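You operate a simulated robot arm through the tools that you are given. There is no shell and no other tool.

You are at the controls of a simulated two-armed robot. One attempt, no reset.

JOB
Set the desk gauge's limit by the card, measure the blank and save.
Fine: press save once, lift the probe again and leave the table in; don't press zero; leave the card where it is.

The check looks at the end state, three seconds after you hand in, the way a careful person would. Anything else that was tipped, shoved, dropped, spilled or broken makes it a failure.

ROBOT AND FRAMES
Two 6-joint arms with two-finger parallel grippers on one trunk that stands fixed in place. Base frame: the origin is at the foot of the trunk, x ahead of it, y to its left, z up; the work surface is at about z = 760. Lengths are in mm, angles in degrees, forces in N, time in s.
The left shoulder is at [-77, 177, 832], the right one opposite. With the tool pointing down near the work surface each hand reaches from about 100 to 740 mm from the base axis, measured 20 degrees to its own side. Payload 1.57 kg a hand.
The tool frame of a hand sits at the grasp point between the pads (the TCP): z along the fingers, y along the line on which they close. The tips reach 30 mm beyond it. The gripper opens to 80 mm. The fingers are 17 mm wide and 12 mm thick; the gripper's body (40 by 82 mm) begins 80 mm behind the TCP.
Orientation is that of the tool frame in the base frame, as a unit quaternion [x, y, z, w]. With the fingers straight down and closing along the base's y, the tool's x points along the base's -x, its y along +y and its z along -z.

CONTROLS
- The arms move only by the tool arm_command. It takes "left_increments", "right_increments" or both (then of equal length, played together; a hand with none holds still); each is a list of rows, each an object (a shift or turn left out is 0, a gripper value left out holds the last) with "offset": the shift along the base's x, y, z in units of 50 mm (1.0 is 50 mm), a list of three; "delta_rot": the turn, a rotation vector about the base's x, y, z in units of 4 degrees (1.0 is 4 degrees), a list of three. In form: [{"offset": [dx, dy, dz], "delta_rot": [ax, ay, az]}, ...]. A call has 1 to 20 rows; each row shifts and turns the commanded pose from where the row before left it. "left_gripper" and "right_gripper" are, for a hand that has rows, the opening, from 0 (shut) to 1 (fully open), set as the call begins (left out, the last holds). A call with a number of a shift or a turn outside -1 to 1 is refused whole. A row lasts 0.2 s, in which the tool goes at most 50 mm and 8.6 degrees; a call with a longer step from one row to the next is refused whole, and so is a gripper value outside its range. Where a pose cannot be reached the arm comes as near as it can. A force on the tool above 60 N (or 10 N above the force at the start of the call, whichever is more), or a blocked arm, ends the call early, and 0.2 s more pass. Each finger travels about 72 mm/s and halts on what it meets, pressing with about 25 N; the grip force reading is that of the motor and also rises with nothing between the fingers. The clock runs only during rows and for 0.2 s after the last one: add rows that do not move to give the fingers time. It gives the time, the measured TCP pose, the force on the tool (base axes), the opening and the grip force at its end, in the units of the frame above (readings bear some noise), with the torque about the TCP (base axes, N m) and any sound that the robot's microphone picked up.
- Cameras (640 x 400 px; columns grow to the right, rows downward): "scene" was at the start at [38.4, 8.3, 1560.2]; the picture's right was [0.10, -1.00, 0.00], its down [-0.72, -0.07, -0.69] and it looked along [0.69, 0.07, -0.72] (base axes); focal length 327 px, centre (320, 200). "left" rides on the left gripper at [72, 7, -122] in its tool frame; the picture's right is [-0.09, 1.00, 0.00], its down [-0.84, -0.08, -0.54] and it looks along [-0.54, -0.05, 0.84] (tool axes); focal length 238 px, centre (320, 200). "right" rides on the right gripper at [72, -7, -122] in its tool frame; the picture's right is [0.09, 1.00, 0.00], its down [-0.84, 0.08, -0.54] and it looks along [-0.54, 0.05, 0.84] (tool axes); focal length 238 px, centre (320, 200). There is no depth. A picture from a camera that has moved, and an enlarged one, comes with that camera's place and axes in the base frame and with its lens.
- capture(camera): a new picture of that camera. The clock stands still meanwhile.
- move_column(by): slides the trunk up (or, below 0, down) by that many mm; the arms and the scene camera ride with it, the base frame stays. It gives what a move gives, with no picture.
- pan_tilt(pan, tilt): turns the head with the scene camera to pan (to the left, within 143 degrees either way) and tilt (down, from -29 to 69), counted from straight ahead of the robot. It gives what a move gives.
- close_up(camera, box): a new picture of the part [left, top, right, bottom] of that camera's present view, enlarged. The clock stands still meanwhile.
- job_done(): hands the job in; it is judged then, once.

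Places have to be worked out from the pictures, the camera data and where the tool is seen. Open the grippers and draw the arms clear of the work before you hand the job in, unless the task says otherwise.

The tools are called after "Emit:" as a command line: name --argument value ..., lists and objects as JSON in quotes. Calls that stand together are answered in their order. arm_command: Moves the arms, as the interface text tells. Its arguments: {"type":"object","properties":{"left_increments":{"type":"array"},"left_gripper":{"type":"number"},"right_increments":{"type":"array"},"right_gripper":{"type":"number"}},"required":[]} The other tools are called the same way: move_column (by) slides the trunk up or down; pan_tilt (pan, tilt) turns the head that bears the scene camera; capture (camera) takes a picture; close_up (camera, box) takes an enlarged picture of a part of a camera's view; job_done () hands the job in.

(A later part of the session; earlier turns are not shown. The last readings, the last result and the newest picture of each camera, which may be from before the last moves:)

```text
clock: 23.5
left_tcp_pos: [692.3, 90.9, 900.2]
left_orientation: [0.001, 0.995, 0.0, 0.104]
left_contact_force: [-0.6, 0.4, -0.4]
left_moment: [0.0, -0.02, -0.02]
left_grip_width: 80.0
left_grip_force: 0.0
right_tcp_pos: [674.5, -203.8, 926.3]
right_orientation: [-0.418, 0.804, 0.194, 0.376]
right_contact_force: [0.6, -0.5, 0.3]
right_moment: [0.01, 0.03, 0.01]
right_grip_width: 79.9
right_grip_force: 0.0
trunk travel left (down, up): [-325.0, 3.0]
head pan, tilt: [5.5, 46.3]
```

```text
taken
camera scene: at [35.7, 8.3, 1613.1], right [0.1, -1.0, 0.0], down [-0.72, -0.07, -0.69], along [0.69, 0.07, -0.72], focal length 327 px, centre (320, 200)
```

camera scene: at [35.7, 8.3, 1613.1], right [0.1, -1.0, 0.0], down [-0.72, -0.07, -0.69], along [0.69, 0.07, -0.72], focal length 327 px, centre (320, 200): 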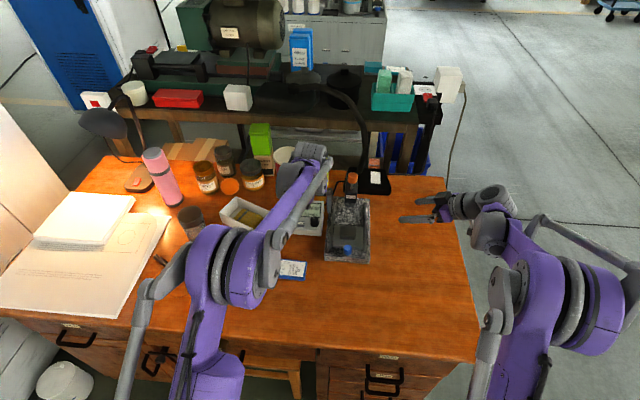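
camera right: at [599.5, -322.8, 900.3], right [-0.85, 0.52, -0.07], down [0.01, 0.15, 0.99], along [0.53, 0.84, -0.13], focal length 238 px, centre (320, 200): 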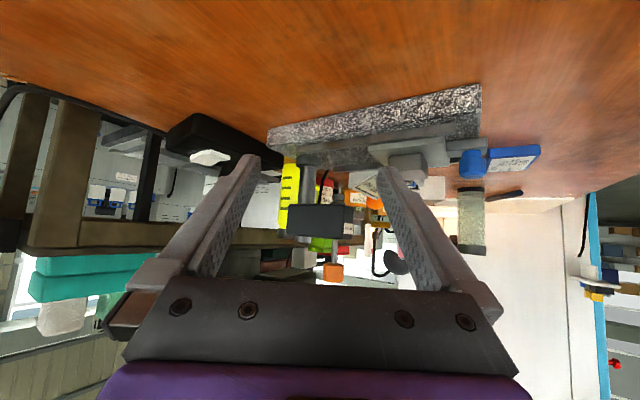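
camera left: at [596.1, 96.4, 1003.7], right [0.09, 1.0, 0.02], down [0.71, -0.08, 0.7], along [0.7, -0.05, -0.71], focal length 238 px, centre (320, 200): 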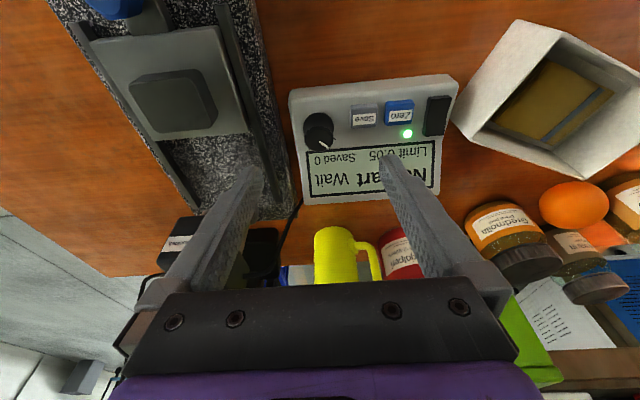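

I zoom to find the knob's centre relative to the hand precisely.

Emit:
close_up --camera "left" --box '[280, 75, 460, 205]'

Emit:
close_up --camera "left" --box '[296, 100, 352, 160]'

```text
3.08 times, centred on (370, 140) of left
camera zoom: at [596.1, 96.4, 1003.7], right [0.09, 1.0, 0.02], down [0.71, -0.08, 0.7], along [0.7, -0.05, -0.71], focal length 733 px, centre (166, 385)
```

zoom: 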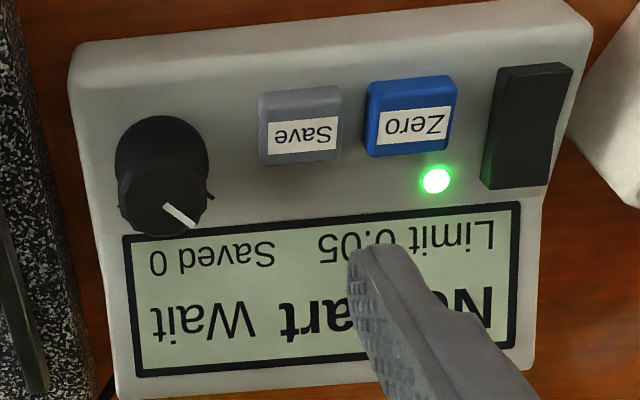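

```text
6.67 times, centred on (324, 130) of left
camera zoom: at [596.1, 96.4, 1003.7], right [0.09, 1.0, 0.02], down [0.71, -0.08, 0.7], along [0.7, -0.05, -0.71], focal length 1589 px, centre (293, 667)
```

zoom: 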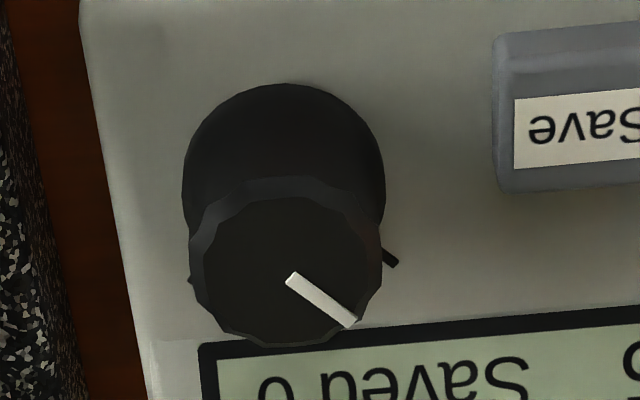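

Knob centre is (708, 89.5), Ø≈26, pointer on the +45° tick, another tick at −45°. I narrow the gripper to 40 mm and descend so the tips straddle the knob at z≈802.

Emit:
arm_command --left_increments '[{"offset": [0.071, -0.009, -0.2]}, {"offset": [0.071, -0.009, -0.3]}, {"offset": [0.072, -0.01, -0.3]}, {"offset": [0, 0, -0.3]}, {"offset": [0, 0, -0.26]}, {}]' --left_gripper 0.5

Emit:
capture --camera "left"

Emit:
close_up --camera "left" --box '[250, 90, 410, 220]'

```text
clock: 24.9
left_tcp_pos: [701.9, 89.0, 831.0]
left_orientation: [0.0, 0.995, 0.0, 0.104]
left_contact_force: [-0.4, -0.6, 0.6]
left_moment: [0.01, -0.02, 0.0]
left_grip_width: 39.9
left_grip_force: 0.2
right_tcp_pos: [674.8, -202.9, 926.3]
right_orientation: [-0.418, 0.804, 0.195, 0.376]
right_contact_force: [0.5, 0.1, 0.0]
right_moment: [0.0, -0.02, 0.0]
right_grip_width: 80.2
right_grip_force: 0.1
trunk travel left (down, up): [-325.0, 3.0]
head pan, tilt: [5.5, 46.3]
```

```text
taken
camera left: at [607.3, 94.7, 935.4], right [0.09, 1.0, 0.02], down [0.71, -0.08, 0.7], along [0.7, -0.05, -0.71], focal length 238 px, centre (320, 200)
```

left: 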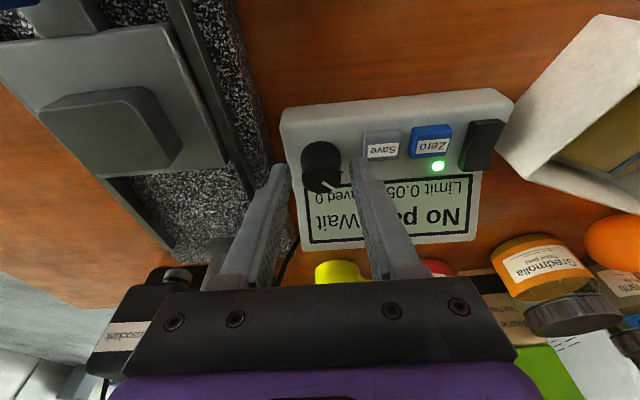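

```text
3.08 times, centred on (330, 155) of left
camera zoom: at [607.3, 94.7, 935.4], right [0.09, 1.0, 0.02], down [0.71, -0.08, 0.7], along [0.7, -0.05, -0.71], focal length 733 px, centre (289, 338)
```

zoom: 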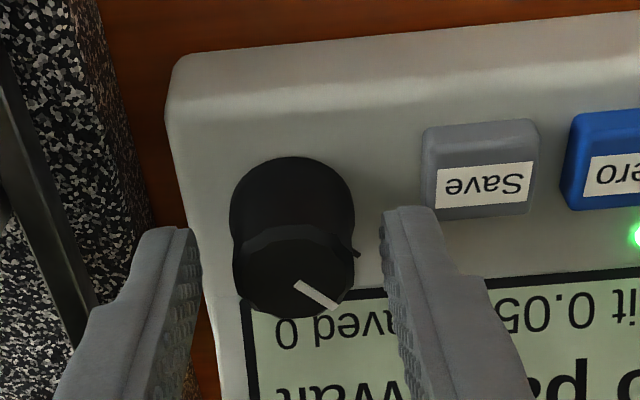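

The fingers straddle the knob symmetrically. I close on it.

Emit:
arm_command --left_increments '[{}, {}, {}]' --left_gripper 0.25

Emit:
close_up --camera "left" --box '[250, 90, 410, 220]'

```text
clock: 25.7
left_tcp_pos: [703.0, 89.9, 831.6]
left_orientation: [-0.001, 0.995, 0.0, 0.105]
left_contact_force: [-0.2, 5.4, -0.6]
left_moment: [0.2, 0.03, 0.0]
left_grip_width: 27.5
left_grip_force: 37.7
right_tcp_pos: [675.2, -203.0, 926.8]
right_orientation: [-0.418, 0.804, 0.194, 0.376]
right_contact_force: [-0.7, 0.0, 0.2]
right_moment: [-0.03, 0.01, -0.02]
right_grip_width: 80.1
right_grip_force: 0.0
trunk travel left (down, up): [-325.0, 3.0]
head pan, tilt: [5.5, 46.3]
```

```text
3.08 times, centred on (330, 155) of left
camera zoom: at [607.3, 95.6, 935.3], right [0.09, 1.0, 0.02], down [0.71, -0.08, 0.7], along [0.7, -0.05, -0.71], focal length 733 px, centre (289, 338)
```

zoom: 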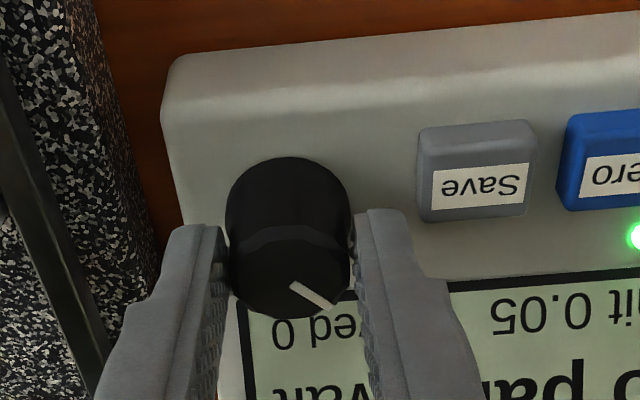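

Gripped (27.5 mm). I relieve the small side force and turn the knob 8° clockwise, then read the display.

Emit:
arm_command --left_increments '[{"offset": [0, 0.02, 0]}, {"offset": [0, 0.004, 0], "delta_rot": [0, 0, -0.5]}, {"offset": [0, 0.004, 0], "delta_rot": [0, 0, -0.5]}, {"offset": [0, 0.004, 0], "delta_rot": [0, 0, -0.5]}, {"offset": [0, 0.004, 0], "delta_rot": [0, 0, -0.5]}, {}]'

Emit:
close_up --camera "left" --box '[250, 90, 490, 260]'

```text
clock: 27.1
left_tcp_pos: [703.3, 91.0, 830.8]
left_orientation: [0.069, 0.992, -0.007, 0.104]
left_contact_force: [6.5, -0.9, 2.2]
left_moment: [-0.1, 0.18, 0.01]
left_grip_width: 27.1
left_grip_force: 37.9
right_tcp_pos: [675.0, -204.9, 925.5]
right_orientation: [-0.419, 0.803, 0.195, 0.375]
right_contact_force: [-0.2, -0.3, 0.6]
right_moment: [-0.02, 0.03, -0.01]
right_grip_width: 80.0
right_grip_force: 0.0
trunk travel left (down, up): [-325.0, 3.0]
head pan, tilt: [5.5, 46.3]
```

```text
2.35 times, centred on (370, 175) of left
camera zoom: at [609.2, 109.6, 935.3], right [0.23, 0.97, 0.02], down [0.69, -0.17, 0.7], along [0.69, -0.15, -0.71], focal length 561 px, centre (202, 259)
```

zoom: 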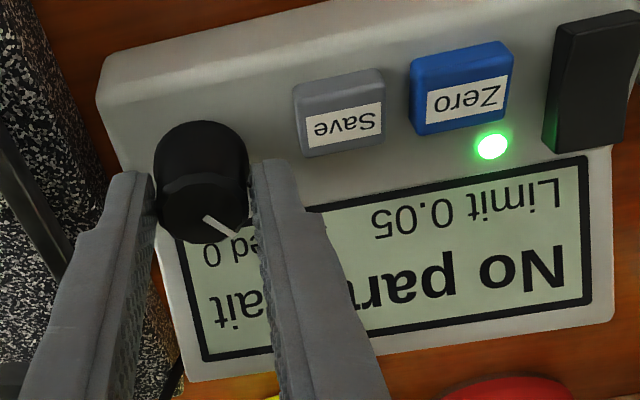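

The display still shows 0.05; the pointer seems to turn with the fingers, perhaps in detent steps. I turn 8° further.

Emit:
arm_command --left_increments '[{"offset": [0.02, 0.006, 0], "delta_rot": [0, 0, -0.5]}, {"offset": [0.02, 0.006, 0], "delta_rot": [0, 0, -0.5]}, {"offset": [0, 0.006, 0], "delta_rot": [0, 0, -0.5]}, {"offset": [0, 0.006, 0], "delta_rot": [0, 0, -0.5]}, {}]'

Emit:
close_up --camera "left" --box '[250, 90, 490, 260]'

```text
clock: 28.3
left_tcp_pos: [702.9, 91.2, 831.9]
left_orientation: [0.139, 0.985, -0.015, 0.102]
left_contact_force: [-14.3, -4.3, -6.3]
left_moment: [-0.19, 0.44, -0.03]
left_grip_width: 27.1
left_grip_force: 37.7
right_tcp_pos: [674.6, -204.6, 925.6]
right_orientation: [-0.419, 0.803, 0.196, 0.375]
right_contact_force: [-0.8, -0.6, 0.7]
right_moment: [0.03, 0.0, 0.01]
right_grip_width: 79.9
right_grip_force: 0.0
trunk travel left (down, up): [-325.0, 3.0]
head pan, tilt: [5.5, 46.3]
```

```text
2.35 times, centred on (370, 175) of left
camera zoom: at [613.3, 123.0, 935.5], right [0.36, 0.93, 0.02], down [0.66, -0.27, 0.7], along [0.66, -0.24, -0.71], focal length 561 px, centre (202, 259)
```

zoom: 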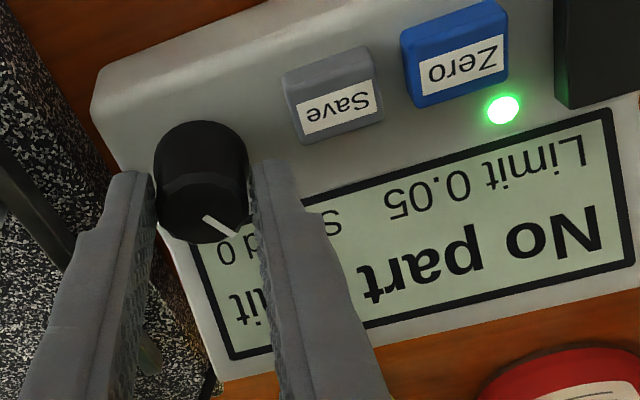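

Still 0.05 with the knob turned 16°; no real resisting torque, so I continue another 12° while easing the x side force.

Emit:
arm_command --left_increments '[{"offset": [-0.018, 0.003, 0], "delta_rot": [0, 0, -0.5]}, {"offset": [0, 0.003, 0], "delta_rot": [0, 0, -0.5]}, {"offset": [0, 0.003, 0], "delta_rot": [0, 0, -0.5]}, {"offset": [0, 0.003, 0], "delta_rot": [0, 0, -0.5]}, {"offset": [0, 0.003, 0], "delta_rot": [0, 0, -0.5]}, {"offset": [0, 0.003, 0], "delta_rot": [0, 0, -0.5]}, {}]'

Emit:
close_up --camera "left" --box '[250, 90, 490, 260]'

```text
clock: 29.9
left_tcp_pos: [704.2, 92.1, 831.0]
left_orientation: [0.241, 0.965, -0.026, 0.101]
left_contact_force: [-8.5, -6.5, -8.1]
left_moment: [-0.13, 0.49, -0.02]
left_grip_width: 27.2
left_grip_force: 38.0
right_tcp_pos: [675.5, -203.5, 925.7]
right_orientation: [-0.419, 0.804, 0.195, 0.375]
right_contact_force: [0.2, 0.5, 0.1]
right_moment: [-0.01, 0.01, 0.05]
right_grip_width: 80.2
right_grip_force: 0.0
trunk travel left (down, up): [-325.0, 3.0]
head pan, tilt: [5.5, 46.3]
```

```text
2.35 times, centred on (370, 175) of left
camera zoom: at [622.2, 141.7, 935.4], right [0.55, 0.84, 0.02], down [0.59, -0.4, 0.7], along [0.6, -0.37, -0.71], focal length 561 px, centre (202, 259)
```

zoom: 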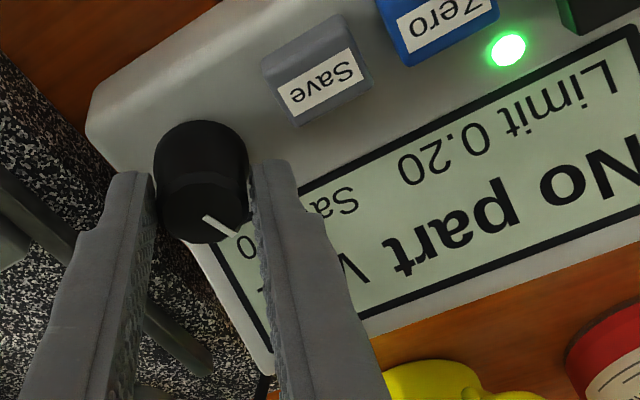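

Limit now 0.20 at 28°. I continue 16° more, easing side forces, then read again.

Emit:
arm_command --left_increments '[{"offset": [-0.01, -0.008, -0.004], "delta_rot": [0, 0, -0.5]}, {"offset": [0.002, 0.003, 0], "delta_rot": [0, 0, -0.5]}, {"offset": [0.002, 0.004, 0], "delta_rot": [0, 0, -0.5]}, {"offset": [0.002, 0.004, 0], "delta_rot": [0, 0, -0.5]}, {"offset": [0.002, 0.004, 0], "delta_rot": [0, 0, -0.5]}, {"offset": [0.002, 0.004, 0], "delta_rot": [0, 0, -0.5]}, {"offset": [0.002, 0.003, 0], "delta_rot": [0, 0, -0.5]}, {"offset": [0.002, 0.003, 0], "delta_rot": [0, 0, -0.5]}, {}]'

Emit:
close_up --camera "left" --box '[250, 90, 490, 260]'

```text
clock: 31.9
left_tcp_pos: [703.8, 93.2, 829.9]
left_orientation: [0.372, 0.922, -0.039, 0.096]
left_contact_force: [0.1, -1.4, -0.9]
left_moment: [-0.1, -0.09, -0.02]
left_grip_width: 27.1
left_grip_force: 37.4
right_tcp_pos: [675.8, -203.9, 926.2]
right_orientation: [-0.42, 0.803, 0.195, 0.375]
right_contact_force: [0.1, 0.6, 0.3]
right_moment: [0.01, -0.02, 0.01]
right_grip_width: 80.0
right_grip_force: 0.1
trunk travel left (down, up): [-325.0, 3.0]
head pan, tilt: [5.5, 46.3]
```

```text
2.35 times, centred on (370, 175) of left
camera zoom: at [639.9, 163.0, 935.4], right [0.76, 0.65, 0.02], down [0.45, -0.55, 0.7], along [0.47, -0.52, -0.71], focal length 561 px, centre (202, 259)
```

zoom: 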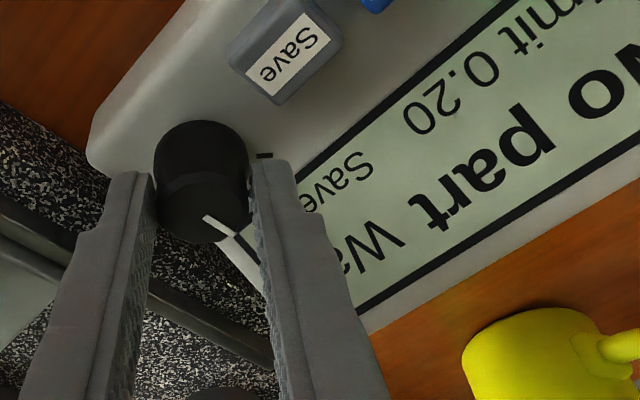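

Still 0.20 at 44°, consistent with ~30° detents. I turn on to about 60°.

Emit:
arm_command --left_increments '[{"offset": [0.005, 0.003, 0], "delta_rot": [0, 0, -0.5]}, {"offset": [0.005, 0.003, 0], "delta_rot": [0, 0, -0.5]}, {"offset": [0.006, 0.003, 0], "delta_rot": [0, 0, -0.5]}, {"offset": [0.006, 0.003, 0], "delta_rot": [0, 0, -0.5]}, {"offset": [0.006, 0.003, 0], "delta_rot": [0, 0, -0.5]}, {"offset": [0.006, 0.003, 0], "delta_rot": [0, 0, -0.5]}, {"offset": [0.006, 0.002, 0], "delta_rot": [0, 0, -0.5]}, {"offset": [0.006, 0.002, 0], "delta_rot": [0, 0, -0.5]}, {}]'

Emit:
close_up --camera "left" --box '[250, 90, 490, 260]'

```text
clock: 33.9
left_tcp_pos: [704.5, 93.1, 831.5]
left_orientation: [0.497, 0.861, -0.052, 0.09]
left_contact_force: [-9.3, -6.0, 1.3]
left_moment: [-0.24, 0.36, -0.03]
left_grip_width: 27.0
left_grip_force: 37.4
right_tcp_pos: [674.0, -203.7, 925.9]
right_orientation: [-0.419, 0.804, 0.194, 0.375]
right_contact_force: [0.6, 0.4, 0.3]
right_moment: [0.01, 0.02, 0.0]
right_grip_width: 79.6
right_grip_force: 0.0
trunk travel left (down, up): [-325.0, 3.0]
head pan, tilt: [5.5, 46.3]
```

```text
2.35 times, centred on (370, 175) of left
camera zoom: at [663.0, 178.7, 935.5], right [0.91, 0.42, 0.02], down [0.29, -0.65, 0.7], along [0.31, -0.63, -0.71], focal length 561 px, centre (202, 259)
```

zoom: 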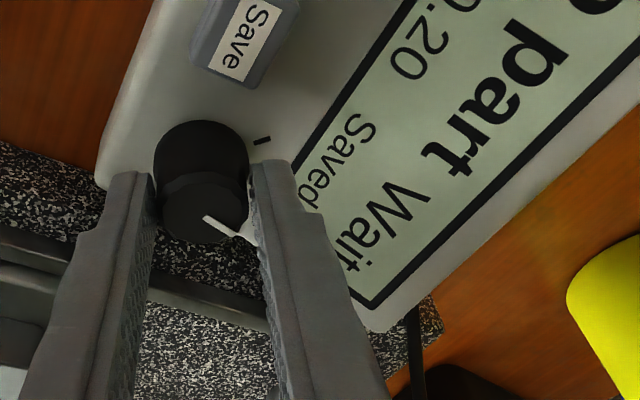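

Still 0.20, so the ticks are likely 45° apart (next position at ~90°). I continue 16° more, easing side forces.

Emit:
arm_command --left_increments '[{"offset": [-0.012, -0.01, 0], "delta_rot": [0, 0, -0.5]}, {"offset": [0.003, 0.001, 0], "delta_rot": [0, 0, -0.5]}, {"offset": [0.003, 0.001, 0], "delta_rot": [0, 0, -0.5]}, {"offset": [0.003, 0.001, 0], "delta_rot": [0, 0, -0.5]}, {"offset": [0.004, 0.001, 0], "delta_rot": [0, 0, -0.5]}, {"offset": [0.004, 0.001, 0], "delta_rot": [0, 0, -0.5]}, {"offset": [0.004, 0.001, 0], "delta_rot": [0, 0, -0.5]}, {"offset": [0.004, 0.001, 0], "delta_rot": [0, 0, -0.5]}, {}]'

Emit:
close_up --camera "left" --box '[250, 60, 490, 230]'

Emit:
capture --camera "scene"

```text
clock: 35.9
left_tcp_pos: [707.3, 94.2, 832.4]
left_orientation: [0.612, 0.784, -0.064, 0.083]
left_contact_force: [-5.4, -4.1, 0.0]
left_moment: [0.12, 0.23, -0.05]
left_grip_width: 27.2
left_grip_force: 37.8
right_tcp_pos: [674.7, -203.8, 927.2]
right_orientation: [-0.419, 0.804, 0.194, 0.375]
right_contact_force: [-0.1, -0.7, 0.5]
right_moment: [0.02, -0.01, -0.02]
right_grip_width: 80.0
right_grip_force: 0.0
trunk travel left (down, up): [-325.0, 3.0]
head pan, tilt: [5.5, 46.3]
```

```text
2.35 times, centred on (370, 145) of left
camera zoom: at [689.3, 187.3, 935.5], right [0.99, 0.15, 0.02], down [0.1, -0.7, 0.7], along [0.12, -0.69, -0.71], focal length 561 px, centre (202, 329)
```

zoom: 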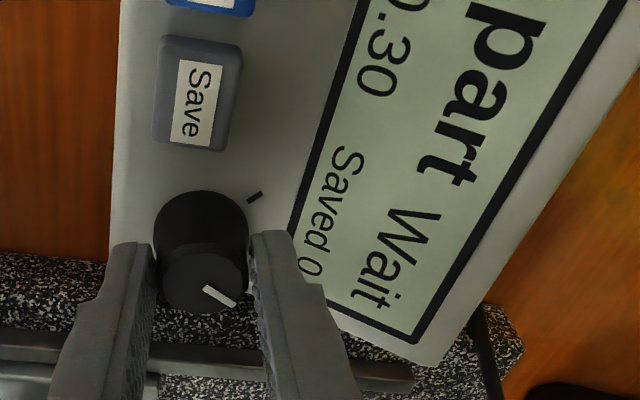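

```text
taken
camera scene: at [35.5, 7.6, 1613.1], right [0.1, -1.0, 0.0], down [-0.72, -0.07, -0.69], along [0.69, 0.07, -0.72], focal length 327 px, centre (320, 200)
```

scene: 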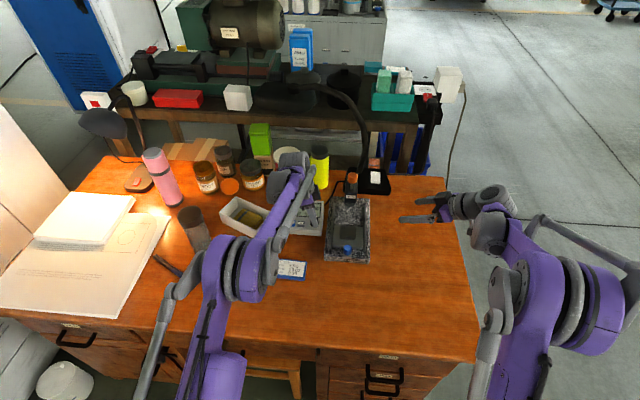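

Limit reads 0.30. I turn 12° more to seat it squarely on the tick at −45°, still watching the display.

Emit:
arm_command --left_increments '[{"offset": [-0.004, -0.006, 0], "delta_rot": [0, 0, -0.5]}, {"offset": [0.003, 0, 0], "delta_rot": [0, 0, -0.5]}, {"offset": [0.004, 0, 0], "delta_rot": [0, 0, -0.5]}, {"offset": [0.004, 0, 0], "delta_rot": [0, 0, -0.5]}, {"offset": [0.004, 0, 0], "delta_rot": [0, 0, -0.5]}, {"offset": [0.004, 0, 0], "delta_rot": [0, 0, -0.5]}, {}]'

Emit:
close_up --camera "left" --box '[250, 60, 490, 230]'

```text
clock: 37.5
left_tcp_pos: [707.1, 93.2, 831.0]
left_orientation: [0.691, 0.715, -0.073, 0.075]
left_contact_force: [-5.4, -1.0, -2.7]
left_moment: [0.05, 0.18, -0.05]
left_grip_width: 27.1
left_grip_force: 37.6
right_tcp_pos: [673.9, -202.9, 926.9]
right_orientation: [-0.419, 0.804, 0.194, 0.375]
right_contact_force: [1.6, 0.1, 0.4]
right_moment: [0.01, -0.01, 0.0]
right_grip_width: 80.1
right_grip_force: 0.1
trunk travel left (down, up): [-325.0, 3.0]
head pan, tilt: [5.5, 46.3]
```

```text
2.35 times, centred on (370, 145) of left
camera zoom: at [710.2, 188.9, 935.5], right [1.0, -0.06, 0.02], down [-0.05, -0.71, 0.7], along [-0.03, -0.7, -0.71], focal length 561 px, centre (202, 329)
```

zoom: 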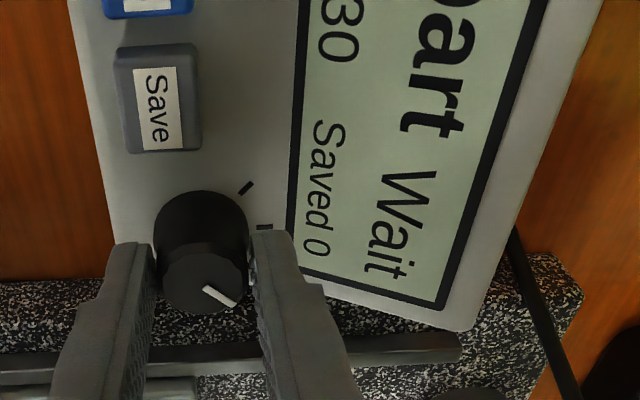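

Seated on −45°, 0.30 shown. I open slightly and lift straight up.

Emit:
arm_command --left_increments '[{}, {}, {"offset": [0, 0, 0.3]}, {"offset": [0, 0, 0.5]}, {"offset": [0, 0, 0.5]}, {"offset": [0, 0, 0.5]}, {}]' --left_gripper 0.45

Emit:
capture --camera "left"

```text
clock: 39.1
left_tcp_pos: [707.2, 92.3, 922.4]
left_orientation: [0.691, 0.715, -0.073, 0.074]
left_contact_force: [0.7, 0.6, -0.3]
left_moment: [-0.03, -0.02, 0.04]
left_grip_width: 36.2
left_grip_force: 0.1
right_tcp_pos: [676.2, -203.3, 927.1]
right_orientation: [-0.419, 0.804, 0.194, 0.375]
right_contact_force: [-0.4, 0.5, -0.5]
right_moment: [0.0, -0.02, 0.03]
right_grip_width: 79.9
right_grip_force: 0.0
trunk travel left (down, up): [-325.0, 3.0]
head pan, tilt: [5.5, 46.3]
```

```text
taken
camera left: at [710.7, 188.7, 1025.8], right [1.0, -0.05, 0.02], down [-0.05, -0.71, 0.7], along [-0.02, -0.7, -0.71], focal length 238 px, centre (320, 200)
```

left: 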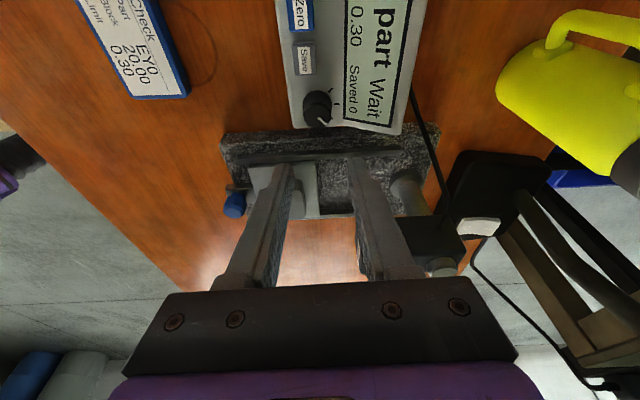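

Limit stays 0.30. Now I unwind the left hand to a parking spot on the left and bring the right hand round to heading +x in front of the gauge's blue handle.

Emit:
arm_command --left_increments '[{"offset": [-0.107, 0.108, 0.078], "delta_rot": [0, 0, 1]}, {"offset": [-0.107, 0.108, 0.078], "delta_rot": [0, 0, 1]}, {"offset": [-0.107, 0.108, 0.078], "delta_rot": [0, 0, 1]}, {"offset": [-0.107, 0.108, 0.078], "delta_rot": [0, 0, 1]}, {"offset": [-0.107, 0.108, 0.078], "delta_rot": [0, 0, 1]}, {"offset": [-0.107, 0.108, 0.078], "delta_rot": [0, 0, 1]}, {"offset": [-0.107, 0.108, 0.078], "delta_rot": [0, 0, 1]}, {"offset": [-0.107, 0.108, 0.078], "delta_rot": [0, 0, 1]}, {"offset": [-0.107, 0.108, 0.078], "delta_rot": [0, 0, 1]}, {"offset": [-0.107, 0.108, 0.078], "delta_rot": [0, 0, 1]}, {"offset": [-0.107, 0.108, 0.078], "delta_rot": [0, 0, 1]}, {"offset": [-0.107, 0.108, 0.078], "delta_rot": [0, 0, 1]}, {"offset": [-0.107, 0.108, 0.078], "delta_rot": [0, 0, 1]}, {"offset": [-0.107, 0.108, 0.078], "delta_rot": [0, 0, 1]}, {"offset": [-0.107, 0.108, 0.078], "delta_rot": [0, 0, 1]}, {"offset": [-0.107, 0.108, 0.078], "delta_rot": [0, 0, 1]}, {"offset": [-0.107, 0.108, 0.078], "delta_rot": [0, 0, 1]}, {"offset": [-0.107, 0.108, 0.078], "delta_rot": [0, 0, 1]}, {"offset": [-0.107, 0.108, 0.078], "delta_rot": [0, 0, 1]}, {"offset": [-0.107, 0.108, 0.078], "delta_rot": [0, 0, 1]}]' --right_increments '[{"offset": [-0.115, 0.183, 0.034], "delta_rot": [0, 0, -0.982]}, {"offset": [-0.115, 0.183, 0.034], "delta_rot": [0, 0, -0.982]}, {"offset": [-0.115, 0.183, 0.034], "delta_rot": [0, 0, -0.982]}, {"offset": [-0.115, 0.183, 0.034], "delta_rot": [0, 0, -0.982]}, {"offset": [-0.115, 0.183, 0.034], "delta_rot": [0, 0, -0.982]}, {"offset": [-0.115, 0.183, 0.034], "delta_rot": [0, 0, -0.982]}, {"offset": [-0.115, 0.183, 0.034], "delta_rot": [0, 0, -0.982]}, {"offset": [-0.115, 0.183, 0.034], "delta_rot": [0, 0, -0.982]}, {"offset": [-0.115, 0.183, 0.034], "delta_rot": [0, 0, -0.982]}, {"offset": [-0.115, 0.183, 0.034], "delta_rot": [0, 0, -0.982]}, {"offset": [-0.115, 0.183, 0.034], "delta_rot": [0, 0, -0.982]}, {"offset": [-0.115, 0.183, 0.034], "delta_rot": [0, 0, -0.982]}, {"offset": [-0.115, 0.183, 0.034], "delta_rot": [0, 0, -0.982]}, {"offset": [-0.115, 0.183, 0.034], "delta_rot": [0, 0, -0.982]}, {"offset": [-0.115, 0.183, 0.034], "delta_rot": [0, 1, 0]}, {"offset": [-0.115, 0.183, 0.034], "delta_rot": [0, 1, 0]}, {"offset": [-0.115, 0.183, 0.034], "delta_rot": [0, 1, 0]}, {"offset": [-0.115, 0.183, 0.034], "delta_rot": [0, 1, 0]}, {"offset": [-0.115, 0.183, 0.034], "delta_rot": [0, 1, 0]}, {"offset": [-0.115, 0.183, 0.034], "delta_rot": [0, 1, 0]}]'

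Emit:
arm_command --left_increments '[{"delta_rot": [0, 0, 1]}, {"delta_rot": [0, 0, 1]}, {}, {}]' --right_increments '[{"delta_rot": [0, 1, 0]}, {"delta_rot": [0, 1, 0]}, {"delta_rot": [0, 0.75, 0]}, {}]' --right_gripper 0.7

Emit:
capture --camera "scene"

Emit:
capture --camera "right"

```text
clock: 43.3
left_tcp_pos: [601.6, 202.3, 999.4]
left_orientation: [0.069, 0.992, -0.007, 0.105]
left_contact_force: [-0.1, 0.5, 0.8]
left_moment: [-0.03, 0.0, 0.01]
left_grip_width: 36.3
left_grip_force: 0.1
right_tcp_pos: [559.5, -18.5, 961.8]
right_orientation: [-0.001, 0.974, 0.0, 0.224]
right_contact_force: [-0.8, 0.1, 0.0]
right_moment: [0.0, -0.02, -0.01]
right_grip_width: 79.9
right_grip_force: 0.0
trunk travel left (down, up): [-325.0, 3.0]
head pan, tilt: [5.5, 46.3]
```

```text
clock: 44.3
left_tcp_pos: [601.1, 202.1, 998.8]
left_orientation: [-0.002, 0.995, 0.0, 0.104]
left_contact_force: [0.4, 0.8, -1.0]
left_moment: [0.03, 0.02, -0.01]
left_grip_width: 35.8
left_grip_force: 0.0
right_tcp_pos: [559.4, -21.1, 959.7]
right_orientation: [-0.001, 0.991, 0.0, 0.13]
right_contact_force: [-0.1, -0.1, -0.8]
right_moment: [0.0, 0.02, 0.02]
right_grip_width: 55.9
right_grip_force: 0.0
trunk travel left (down, up): [-325.0, 3.0]
head pan, tilt: [5.5, 46.3]
```

```text
taken
camera scene: at [36.0, 8.3, 1613.1], right [0.1, -1.0, 0.0], down [-0.72, -0.07, -0.69], along [0.69, 0.07, -0.72], focal length 327 px, centre (320, 200)
```

scene: 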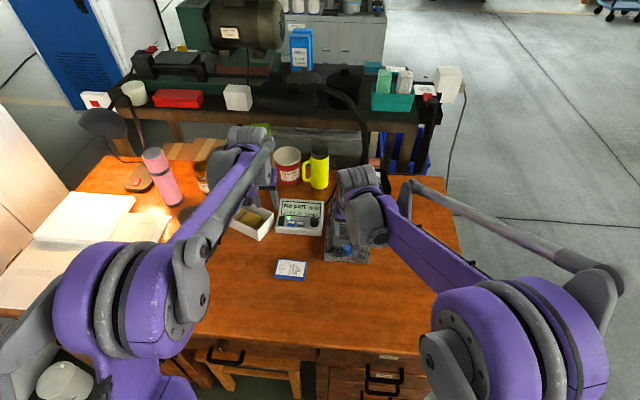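

```text
taken
camera right: at [456.9, -27.4, 1060.5], right [-0.09, 1.0, -0.03], down [0.67, 0.08, 0.74], along [0.74, 0.05, -0.67], focal length 238 px, centre (320, 200)
```

right: 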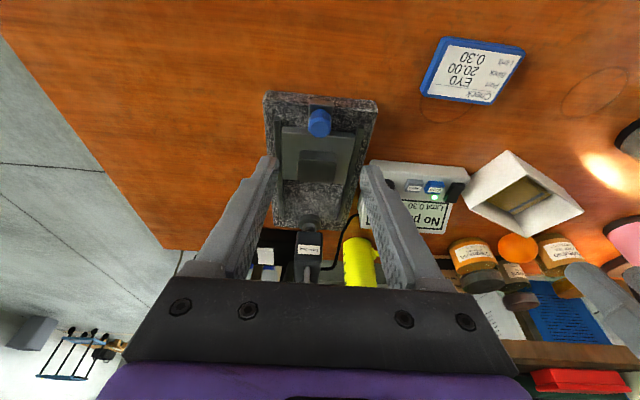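

Handle seen at about (590–596, -21). I lower the right hand part-way to (580, -21, 880) and re-measure.

Emit:
arm_command --right_increments '[{"offset": [0.1, 0, -0.4]}, {"offset": [0.1, 0, -0.4]}, {"offset": [0.1, 0, -0.4]}, {"offset": [0.1, 0, -0.4]}, {}]'

Emit:
capture --camera "right"

Emit:
close_up --camera "right" --box '[260, 70, 388, 150]'

```text
clock: 45.5
left_tcp_pos: [600.3, 203.1, 999.9]
left_orientation: [0.0, 0.995, 0.0, 0.104]
left_contact_force: [0.3, 0.1, 0.5]
left_moment: [0.02, 0.02, 0.0]
left_grip_width: 36.0
left_grip_force: 0.1
right_tcp_pos: [579.5, -20.0, 878.8]
right_orientation: [0.0, 0.991, -0.001, 0.131]
right_contact_force: [0.3, 0.1, 0.5]
right_moment: [0.02, -0.01, -0.01]
right_grip_width: 55.9
right_grip_force: 0.0
trunk travel left (down, up): [-325.0, 3.0]
head pan, tilt: [5.5, 46.3]
```

```text
taken
camera right: at [476.8, -27.6, 979.3], right [-0.09, 1.0, -0.03], down [0.67, 0.08, 0.74], along [0.74, 0.05, -0.67], focal length 238 px, centre (320, 200)
```

right: 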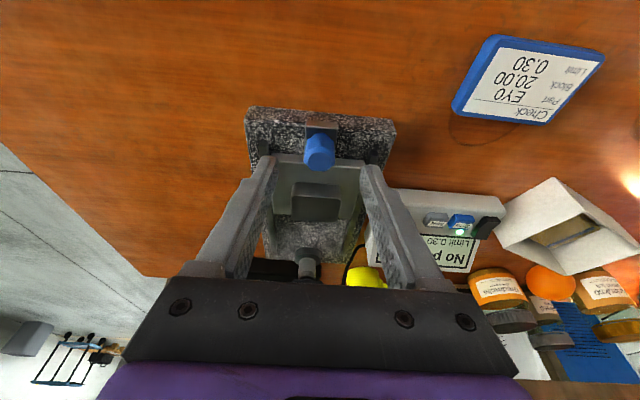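

```text
5.00 times, centred on (324, 110) of right
camera zoom: at [476.8, -27.6, 979.3], right [-0.09, 1.0, -0.03], down [0.67, 0.08, 0.74], along [0.74, 0.05, -0.67], focal length 1192 px, centre (300, 650)
```

zoom: 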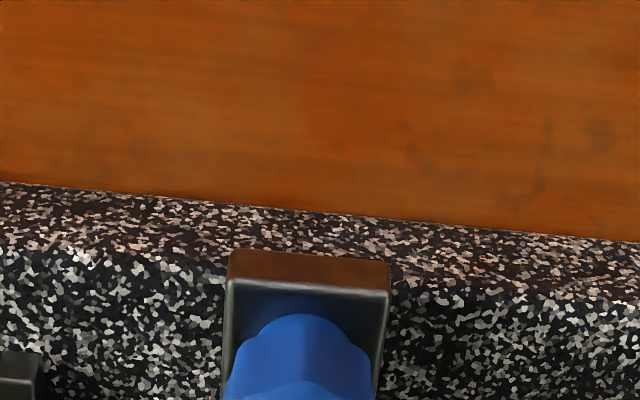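

Handle at ≈(595, -21, top 828). I narrow to 44 mm and descend around it.

Emit:
arm_command --right_increments '[{"offset": [0.07, -0.01, -0.2]}, {"offset": [0.07, -0.01, -0.2]}, {"offset": [0.07, 0, -0.2]}, {"offset": [0, 0, -0.2]}, {}]' --right_gripper 0.55

Emit:
capture --camera "right"

Emit:
close_up --camera "right" --box '[240, 100, 400, 200]'

Emit:
close_up --camera "left" --box '[0, 0, 320, 200]'

```text
clock: 46.7
left_tcp_pos: [601.1, 202.0, 999.4]
left_orientation: [-0.001, 0.994, 0.0, 0.105]
left_contact_force: [0.8, 0.4, 0.1]
left_moment: [-0.01, -0.01, 0.0]
left_grip_width: 35.8
left_grip_force: 0.0
right_tcp_pos: [590.3, -20.6, 840.4]
right_orientation: [0.0, 0.991, -0.001, 0.131]
right_contact_force: [-0.2, -0.5, -0.4]
right_moment: [0.01, 0.01, 0.02]
right_grip_width: 44.1
right_grip_force: 0.1
trunk travel left (down, up): [-325.0, 3.0]
head pan, tilt: [5.5, 46.3]
```

```text
taken
camera right: at [487.4, -28.5, 940.1], right [-0.09, 1.0, -0.03], down [0.67, 0.08, 0.74], along [0.74, 0.05, -0.67], focal length 238 px, centre (320, 200)
```

right: 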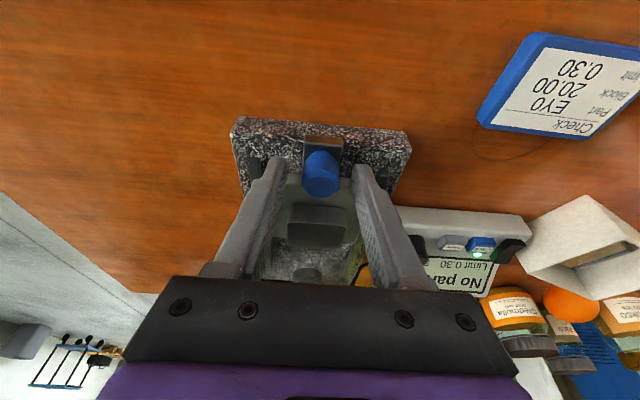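

```text
4.00 times, centred on (320, 150) of right
camera zoom: at [487.4, -28.5, 940.1], right [-0.09, 1.0, -0.03], down [0.67, 0.08, 0.74], along [0.74, 0.05, -0.67], focal length 953 px, centre (320, 400)
```

zoom: 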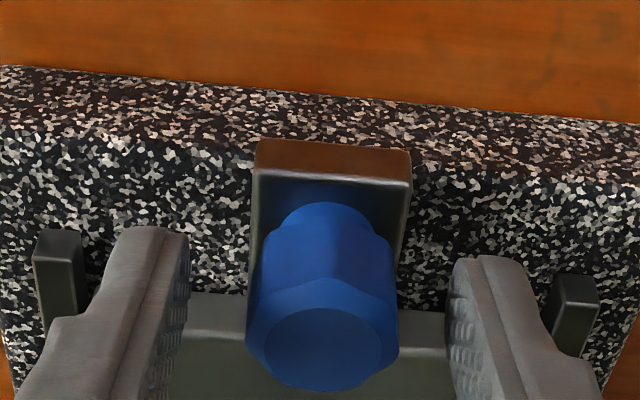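

```text
2.00 times, centred on (160, 100) of left
camera zoom: at [505.4, 207.7, 1103.4], right [0.09, 1.0, 0.02], down [0.71, -0.08, 0.7], along [0.7, -0.05, -0.71], focal length 477 px, centre (640, 400)
```

zoom: 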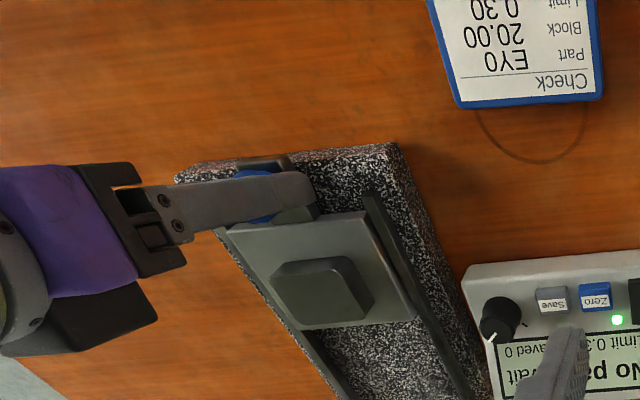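

The fingers straddle the handle evenly. I close on the blue handle.

Emit:
arm_command --right_increments '[{}, {}, {}]' --right_gripper 0.3

Emit:
close_up --camera "right" --box '[240, 100, 400, 200]'

```text
clock: 47.5
left_tcp_pos: [601.7, 203.0, 999.2]
left_orientation: [0.0, 0.995, -0.001, 0.104]
left_contact_force: [0.1, -0.2, 0.7]
left_moment: [0.0, 0.04, 0.01]
left_grip_width: 36.1
left_grip_force: 0.0
right_tcp_pos: [589.2, -20.7, 839.7]
right_orientation: [-0.001, 0.991, -0.001, 0.131]
right_contact_force: [0.4, 2.6, -1.3]
right_moment: [0.05, -0.01, 0.02]
right_grip_width: 26.0
right_grip_force: 0.9
trunk travel left (down, up): [-325.0, 3.0]
head pan, tilt: [5.5, 46.3]
```

```text
4.00 times, centred on (320, 150) of right
camera zoom: at [487.4, -28.1, 940.2], right [-0.09, 1.0, -0.03], down [0.67, 0.08, 0.74], along [0.74, 0.05, -0.67], focal length 953 px, centre (320, 400)
```

zoom: 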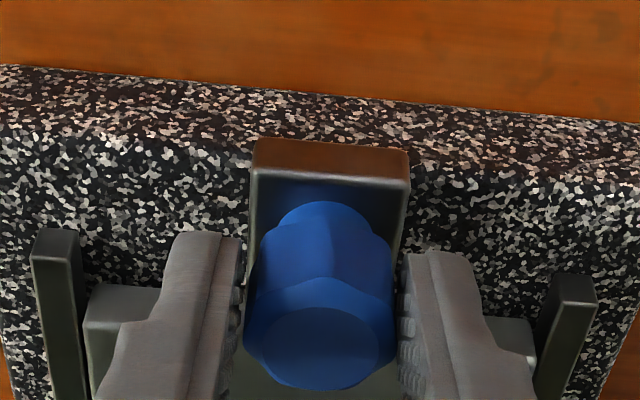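

Lightly gripped; I firm the grip and slide the table in by 20 mm slowly to see how it moves.

Emit:
arm_command --right_increments '[{}, {}, {"offset": [0.05, 0, 0]}, {"offset": [0.1, 0, 0]}, {"offset": [0.1, 0, 0]}, {"offset": [0.1, 0, 0]}, {"offset": [0.05, 0, 0]}, {}]' --right_gripper 0.22

Emit:
capture --camera "right"

Emit:
close_up --camera "left" --box '[0, 0, 320, 200]'

```text
clock: 49.3
left_tcp_pos: [601.5, 201.5, 999.1]
left_orientation: [0.0, 0.995, 0.0, 0.104]
left_contact_force: [0.5, -0.2, 0.2]
left_moment: [0.01, 0.0, -0.03]
left_grip_width: 36.2
left_grip_force: 0.0
right_tcp_pos: [612.1, -20.0, 840.3]
right_orientation: [-0.001, 0.991, -0.001, 0.13]
right_contact_force: [-0.6, 5.2, 0.0]
right_moment: [0.46, 0.36, 0.07]
right_grip_width: 24.5
right_grip_force: 36.6
trunk travel left (down, up): [-325.0, 3.0]
head pan, tilt: [5.5, 46.3]
```

```text
taken
camera right: at [508.2, -27.7, 940.2], right [-0.09, 1.0, -0.03], down [0.67, 0.08, 0.74], along [0.74, 0.05, -0.67], focal length 238 px, centre (320, 200)
```

right: 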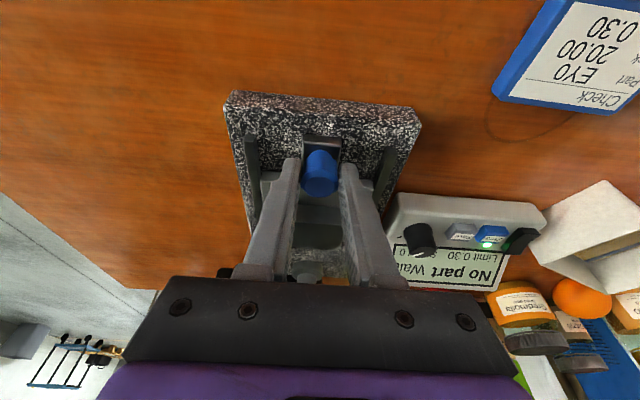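

```text
2.00 times, centred on (160, 100) of left
camera zoom: at [505.4, 208.1, 1103.3], right [0.09, 1.0, 0.02], down [0.71, -0.08, 0.7], along [0.7, -0.05, -0.71], focal length 477 px, centre (640, 400)
```

zoom: 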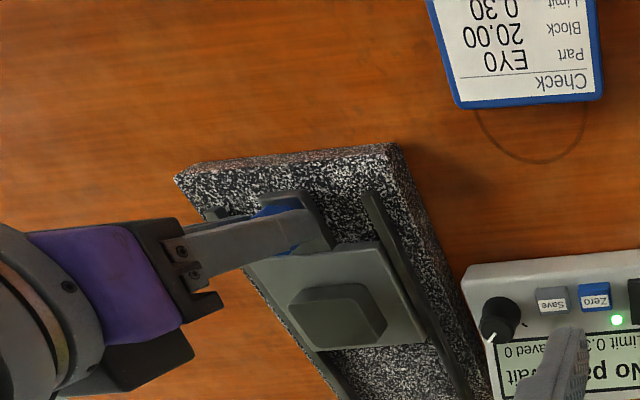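

The table slides freely with the blank riding on it. I slide 50 mm more at the same slow pace.

Emit:
arm_command --right_increments '[{"offset": [0.05, 0, 0]}, {"offset": [0.1, 0, 0]}, {"offset": [0.1, 0, 0]}, {"offset": [0.1, 0, 0]}, {"offset": [0.1, 0, 0]}, {"offset": [0.1, 0, 0]}, {"offset": [0.1, 0, 0]}, {"offset": [0.1, 0, 0]}, {"offset": [0.1, 0, 0]}, {"offset": [0.1, 0, 0]}, {"offset": [0.05, 0, 0]}, {}]'

Emit:
capture --camera "right"

Emit:
close_up --camera "left" --box '[0, 50, 320, 250]'

```text
clock: 51.9
left_tcp_pos: [600.9, 202.8, 999.3]
left_orientation: [-0.001, 0.995, 0.0, 0.104]
left_contact_force: [-0.1, 0.2, -0.8]
left_moment: [0.02, 0.01, 0.02]
left_grip_width: 36.0
left_grip_force: 0.1
right_tcp_pos: [658.9, -20.9, 839.8]
right_orientation: [-0.001, 0.991, -0.001, 0.13]
right_contact_force: [-1.1, 9.7, 2.0]
right_moment: [0.56, 0.25, 0.08]
right_grip_width: 24.8
right_grip_force: 36.7
trunk travel left (down, up): [-325.0, 3.0]
head pan, tilt: [5.5, 46.3]
```

```text
taken
camera right: at [557.5, -27.7, 940.2], right [-0.09, 1.0, -0.03], down [0.67, 0.08, 0.74], along [0.74, 0.05, -0.67], focal length 238 px, centre (320, 200)
```

right: 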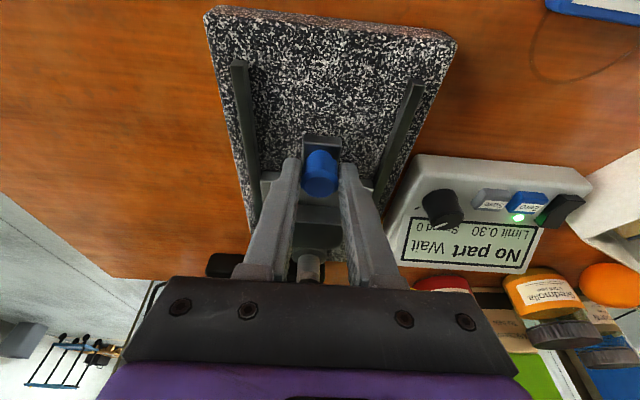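

```text
2.00 times, centred on (160, 150) of left
camera zoom: at [505.2, 208.5, 1103.4], right [0.09, 1.0, 0.02], down [0.71, -0.08, 0.7], along [0.7, -0.05, -0.71], focal length 477 px, centre (640, 300)
```

zoom: 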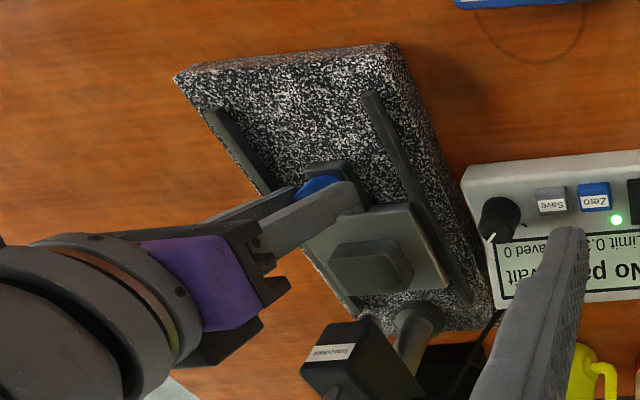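

The blank is nearing the probe. I relieve the sideways force and continue in small steps until the stop.

Emit:
arm_command --right_increments '[{"offset": [0.03, 0.015, 0]}, {"offset": [0.06, 0, 0]}, {"offset": [0.06, 0, 0]}, {"offset": [0.06, 0, 0]}, {"offset": [0.06, 0, 0]}, {"offset": [0.06, 0, 0]}, {"offset": [0.03, 0, 0]}, {}]'

Emit:
close_up --camera "left" --box '[0, 50, 320, 250]'

```text
clock: 53.7
left_tcp_pos: [601.7, 202.1, 1000.6]
left_orientation: [0.0, 0.995, 0.0, 0.105]
left_contact_force: [0.4, -0.6, 0.9]
left_moment: [0.01, -0.01, -0.02]
left_grip_width: 36.3
left_grip_force: 0.0
right_tcp_pos: [677.5, -20.0, 839.8]
right_orientation: [0.0, 0.991, 0.0, 0.131]
right_contact_force: [0.4, 0.5, 1.1]
right_moment: [0.32, 0.18, -0.01]
right_grip_width: 24.2
right_grip_force: 36.2
trunk travel left (down, up): [-325.0, 3.0]
head pan, tilt: [5.5, 46.3]
```

```text
2.00 times, centred on (160, 150) of left
camera zoom: at [505.3, 207.7, 1103.5], right [0.09, 1.0, 0.02], down [0.71, -0.08, 0.7], along [0.7, -0.05, -0.71], focal length 477 px, centre (640, 300)
```

zoom: 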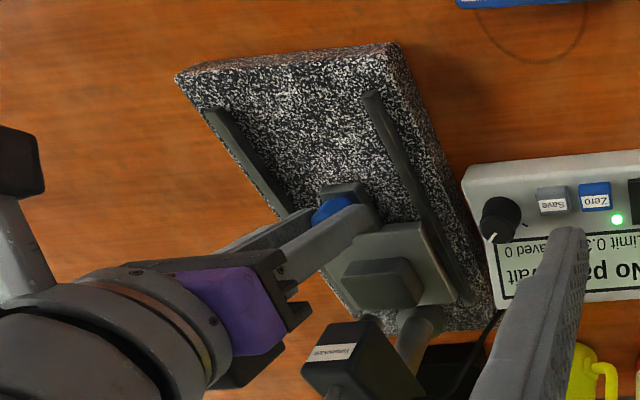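

No stop yet (moved ≈87 mm). I continue in 2 mm steps until resistance is felt.

Emit:
arm_command --right_increments '[{"offset": [0.03, 0, 0]}, {"offset": [0.03, 0, 0]}, {"offset": [0.03, 0, 0]}, {"offset": [0.03, 0, 0]}, {"offset": [0.03, 0, 0]}, {"offset": [0.03, 0, 0]}, {}]'

Emit:
close_up --camera "left" --box '[0, 50, 320, 250]'

Emit:
capture --camera "left"

```text
clock: 55.3
left_tcp_pos: [599.5, 202.0, 1000.6]
left_orientation: [0.0, 0.994, 0.0, 0.106]
left_contact_force: [0.9, -0.1, -0.7]
left_moment: [-0.02, 0.01, -0.02]
left_grip_width: 35.9
left_grip_force: 0.1
right_tcp_pos: [684.3, -20.0, 840.2]
right_orientation: [0.0, 0.992, -0.001, 0.13]
right_contact_force: [-16.6, -2.5, -2.4]
right_moment: [0.24, 0.01, -0.07]
right_grip_width: 24.3
right_grip_force: 36.4
trunk travel left (down, up): [-325.0, 3.0]
head pan, tilt: [5.5, 46.3]
```

```text
2.00 times, centred on (160, 150) of left
camera zoom: at [503.9, 207.5, 1103.7], right [0.09, 1.0, 0.02], down [0.7, -0.08, 0.7], along [0.7, -0.05, -0.71], focal length 477 px, centre (640, 300)
```

zoom: 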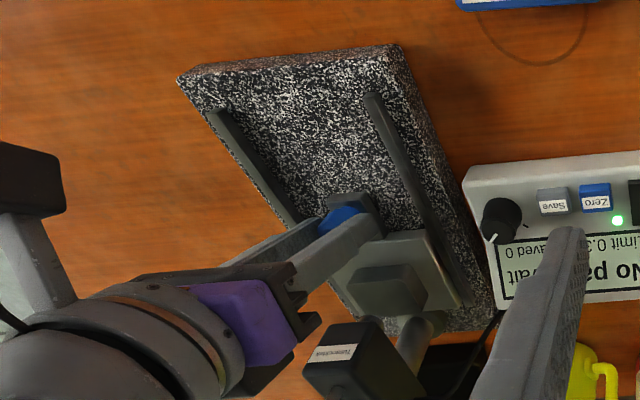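

```text
taken
camera left: at [503.9, 207.5, 1103.7], right [0.09, 1.0, 0.02], down [0.7, -0.08, 0.7], along [0.7, -0.05, -0.71], focal length 238 px, centre (320, 200)
```

left: 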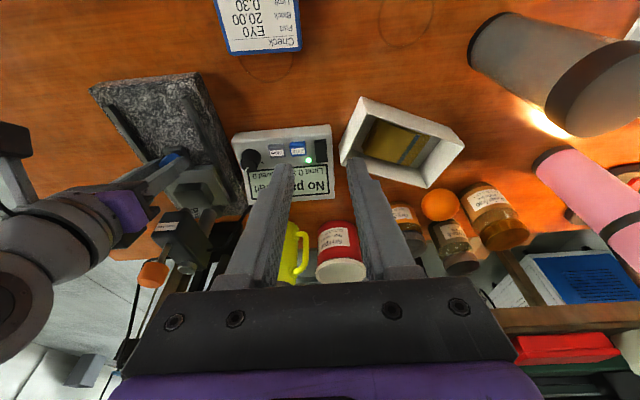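

The table hit its stop (−16 N at 94 mm travel). I release the handle and lift away up and back.

Emit:
arm_command --right_increments '[{}, {}, {"offset": [0, 0, 0.3]}, {"offset": [0, 0, 0.5]}, {"offset": [-0.3, 0, 0.7]}, {"offset": [-0.6, 0, 0.7]}, {"offset": [-0.6, 0, 0.6]}, {}]' --right_gripper 0.55

Emit:
capture --camera "right"

Emit:
close_up --camera "right" --box '[240, 100, 400, 200]'

```text
clock: 57.1
left_tcp_pos: [601.7, 201.5, 998.7]
left_orientation: [0.0, 0.994, 0.0, 0.105]
left_contact_force: [1.1, -0.3, -0.5]
left_moment: [-0.01, 0.01, 0.0]
left_grip_width: 35.9
left_grip_force: 0.1
right_tcp_pos: [612.0, -20.4, 981.9]
right_orientation: [0.0, 0.992, -0.001, 0.13]
right_contact_force: [0.1, 0.3, 0.2]
right_moment: [0.02, 0.01, -0.02]
right_grip_width: 44.0
right_grip_force: 0.1
trunk travel left (down, up): [-325.0, 3.0]
head pan, tilt: [5.5, 46.3]
```

```text
taken
camera right: at [510.6, -27.5, 1081.9], right [-0.09, 1.0, -0.03], down [0.67, 0.08, 0.74], along [0.74, 0.05, -0.67], focal length 238 px, centre (320, 200)
```

right: 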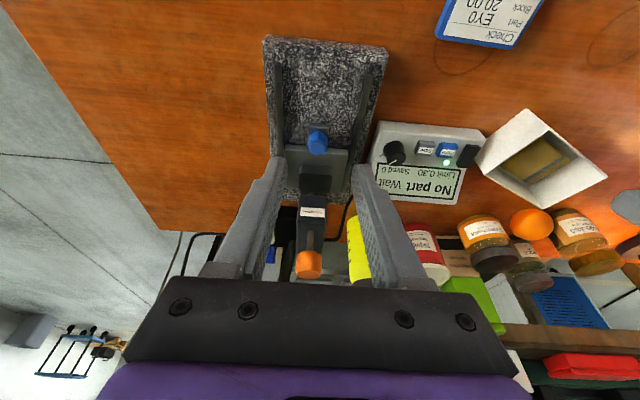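

```text
4.00 times, centred on (320, 150) of right
camera zoom: at [510.6, -27.5, 1081.9], right [-0.09, 1.0, -0.03], down [0.67, 0.08, 0.74], along [0.74, 0.05, -0.67], focal length 953 px, centre (320, 400)
```

zoom: 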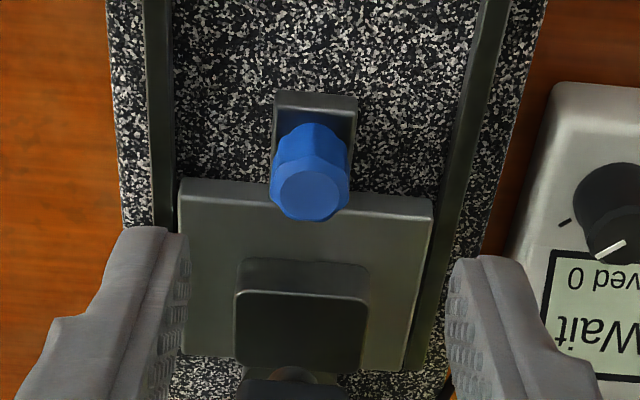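

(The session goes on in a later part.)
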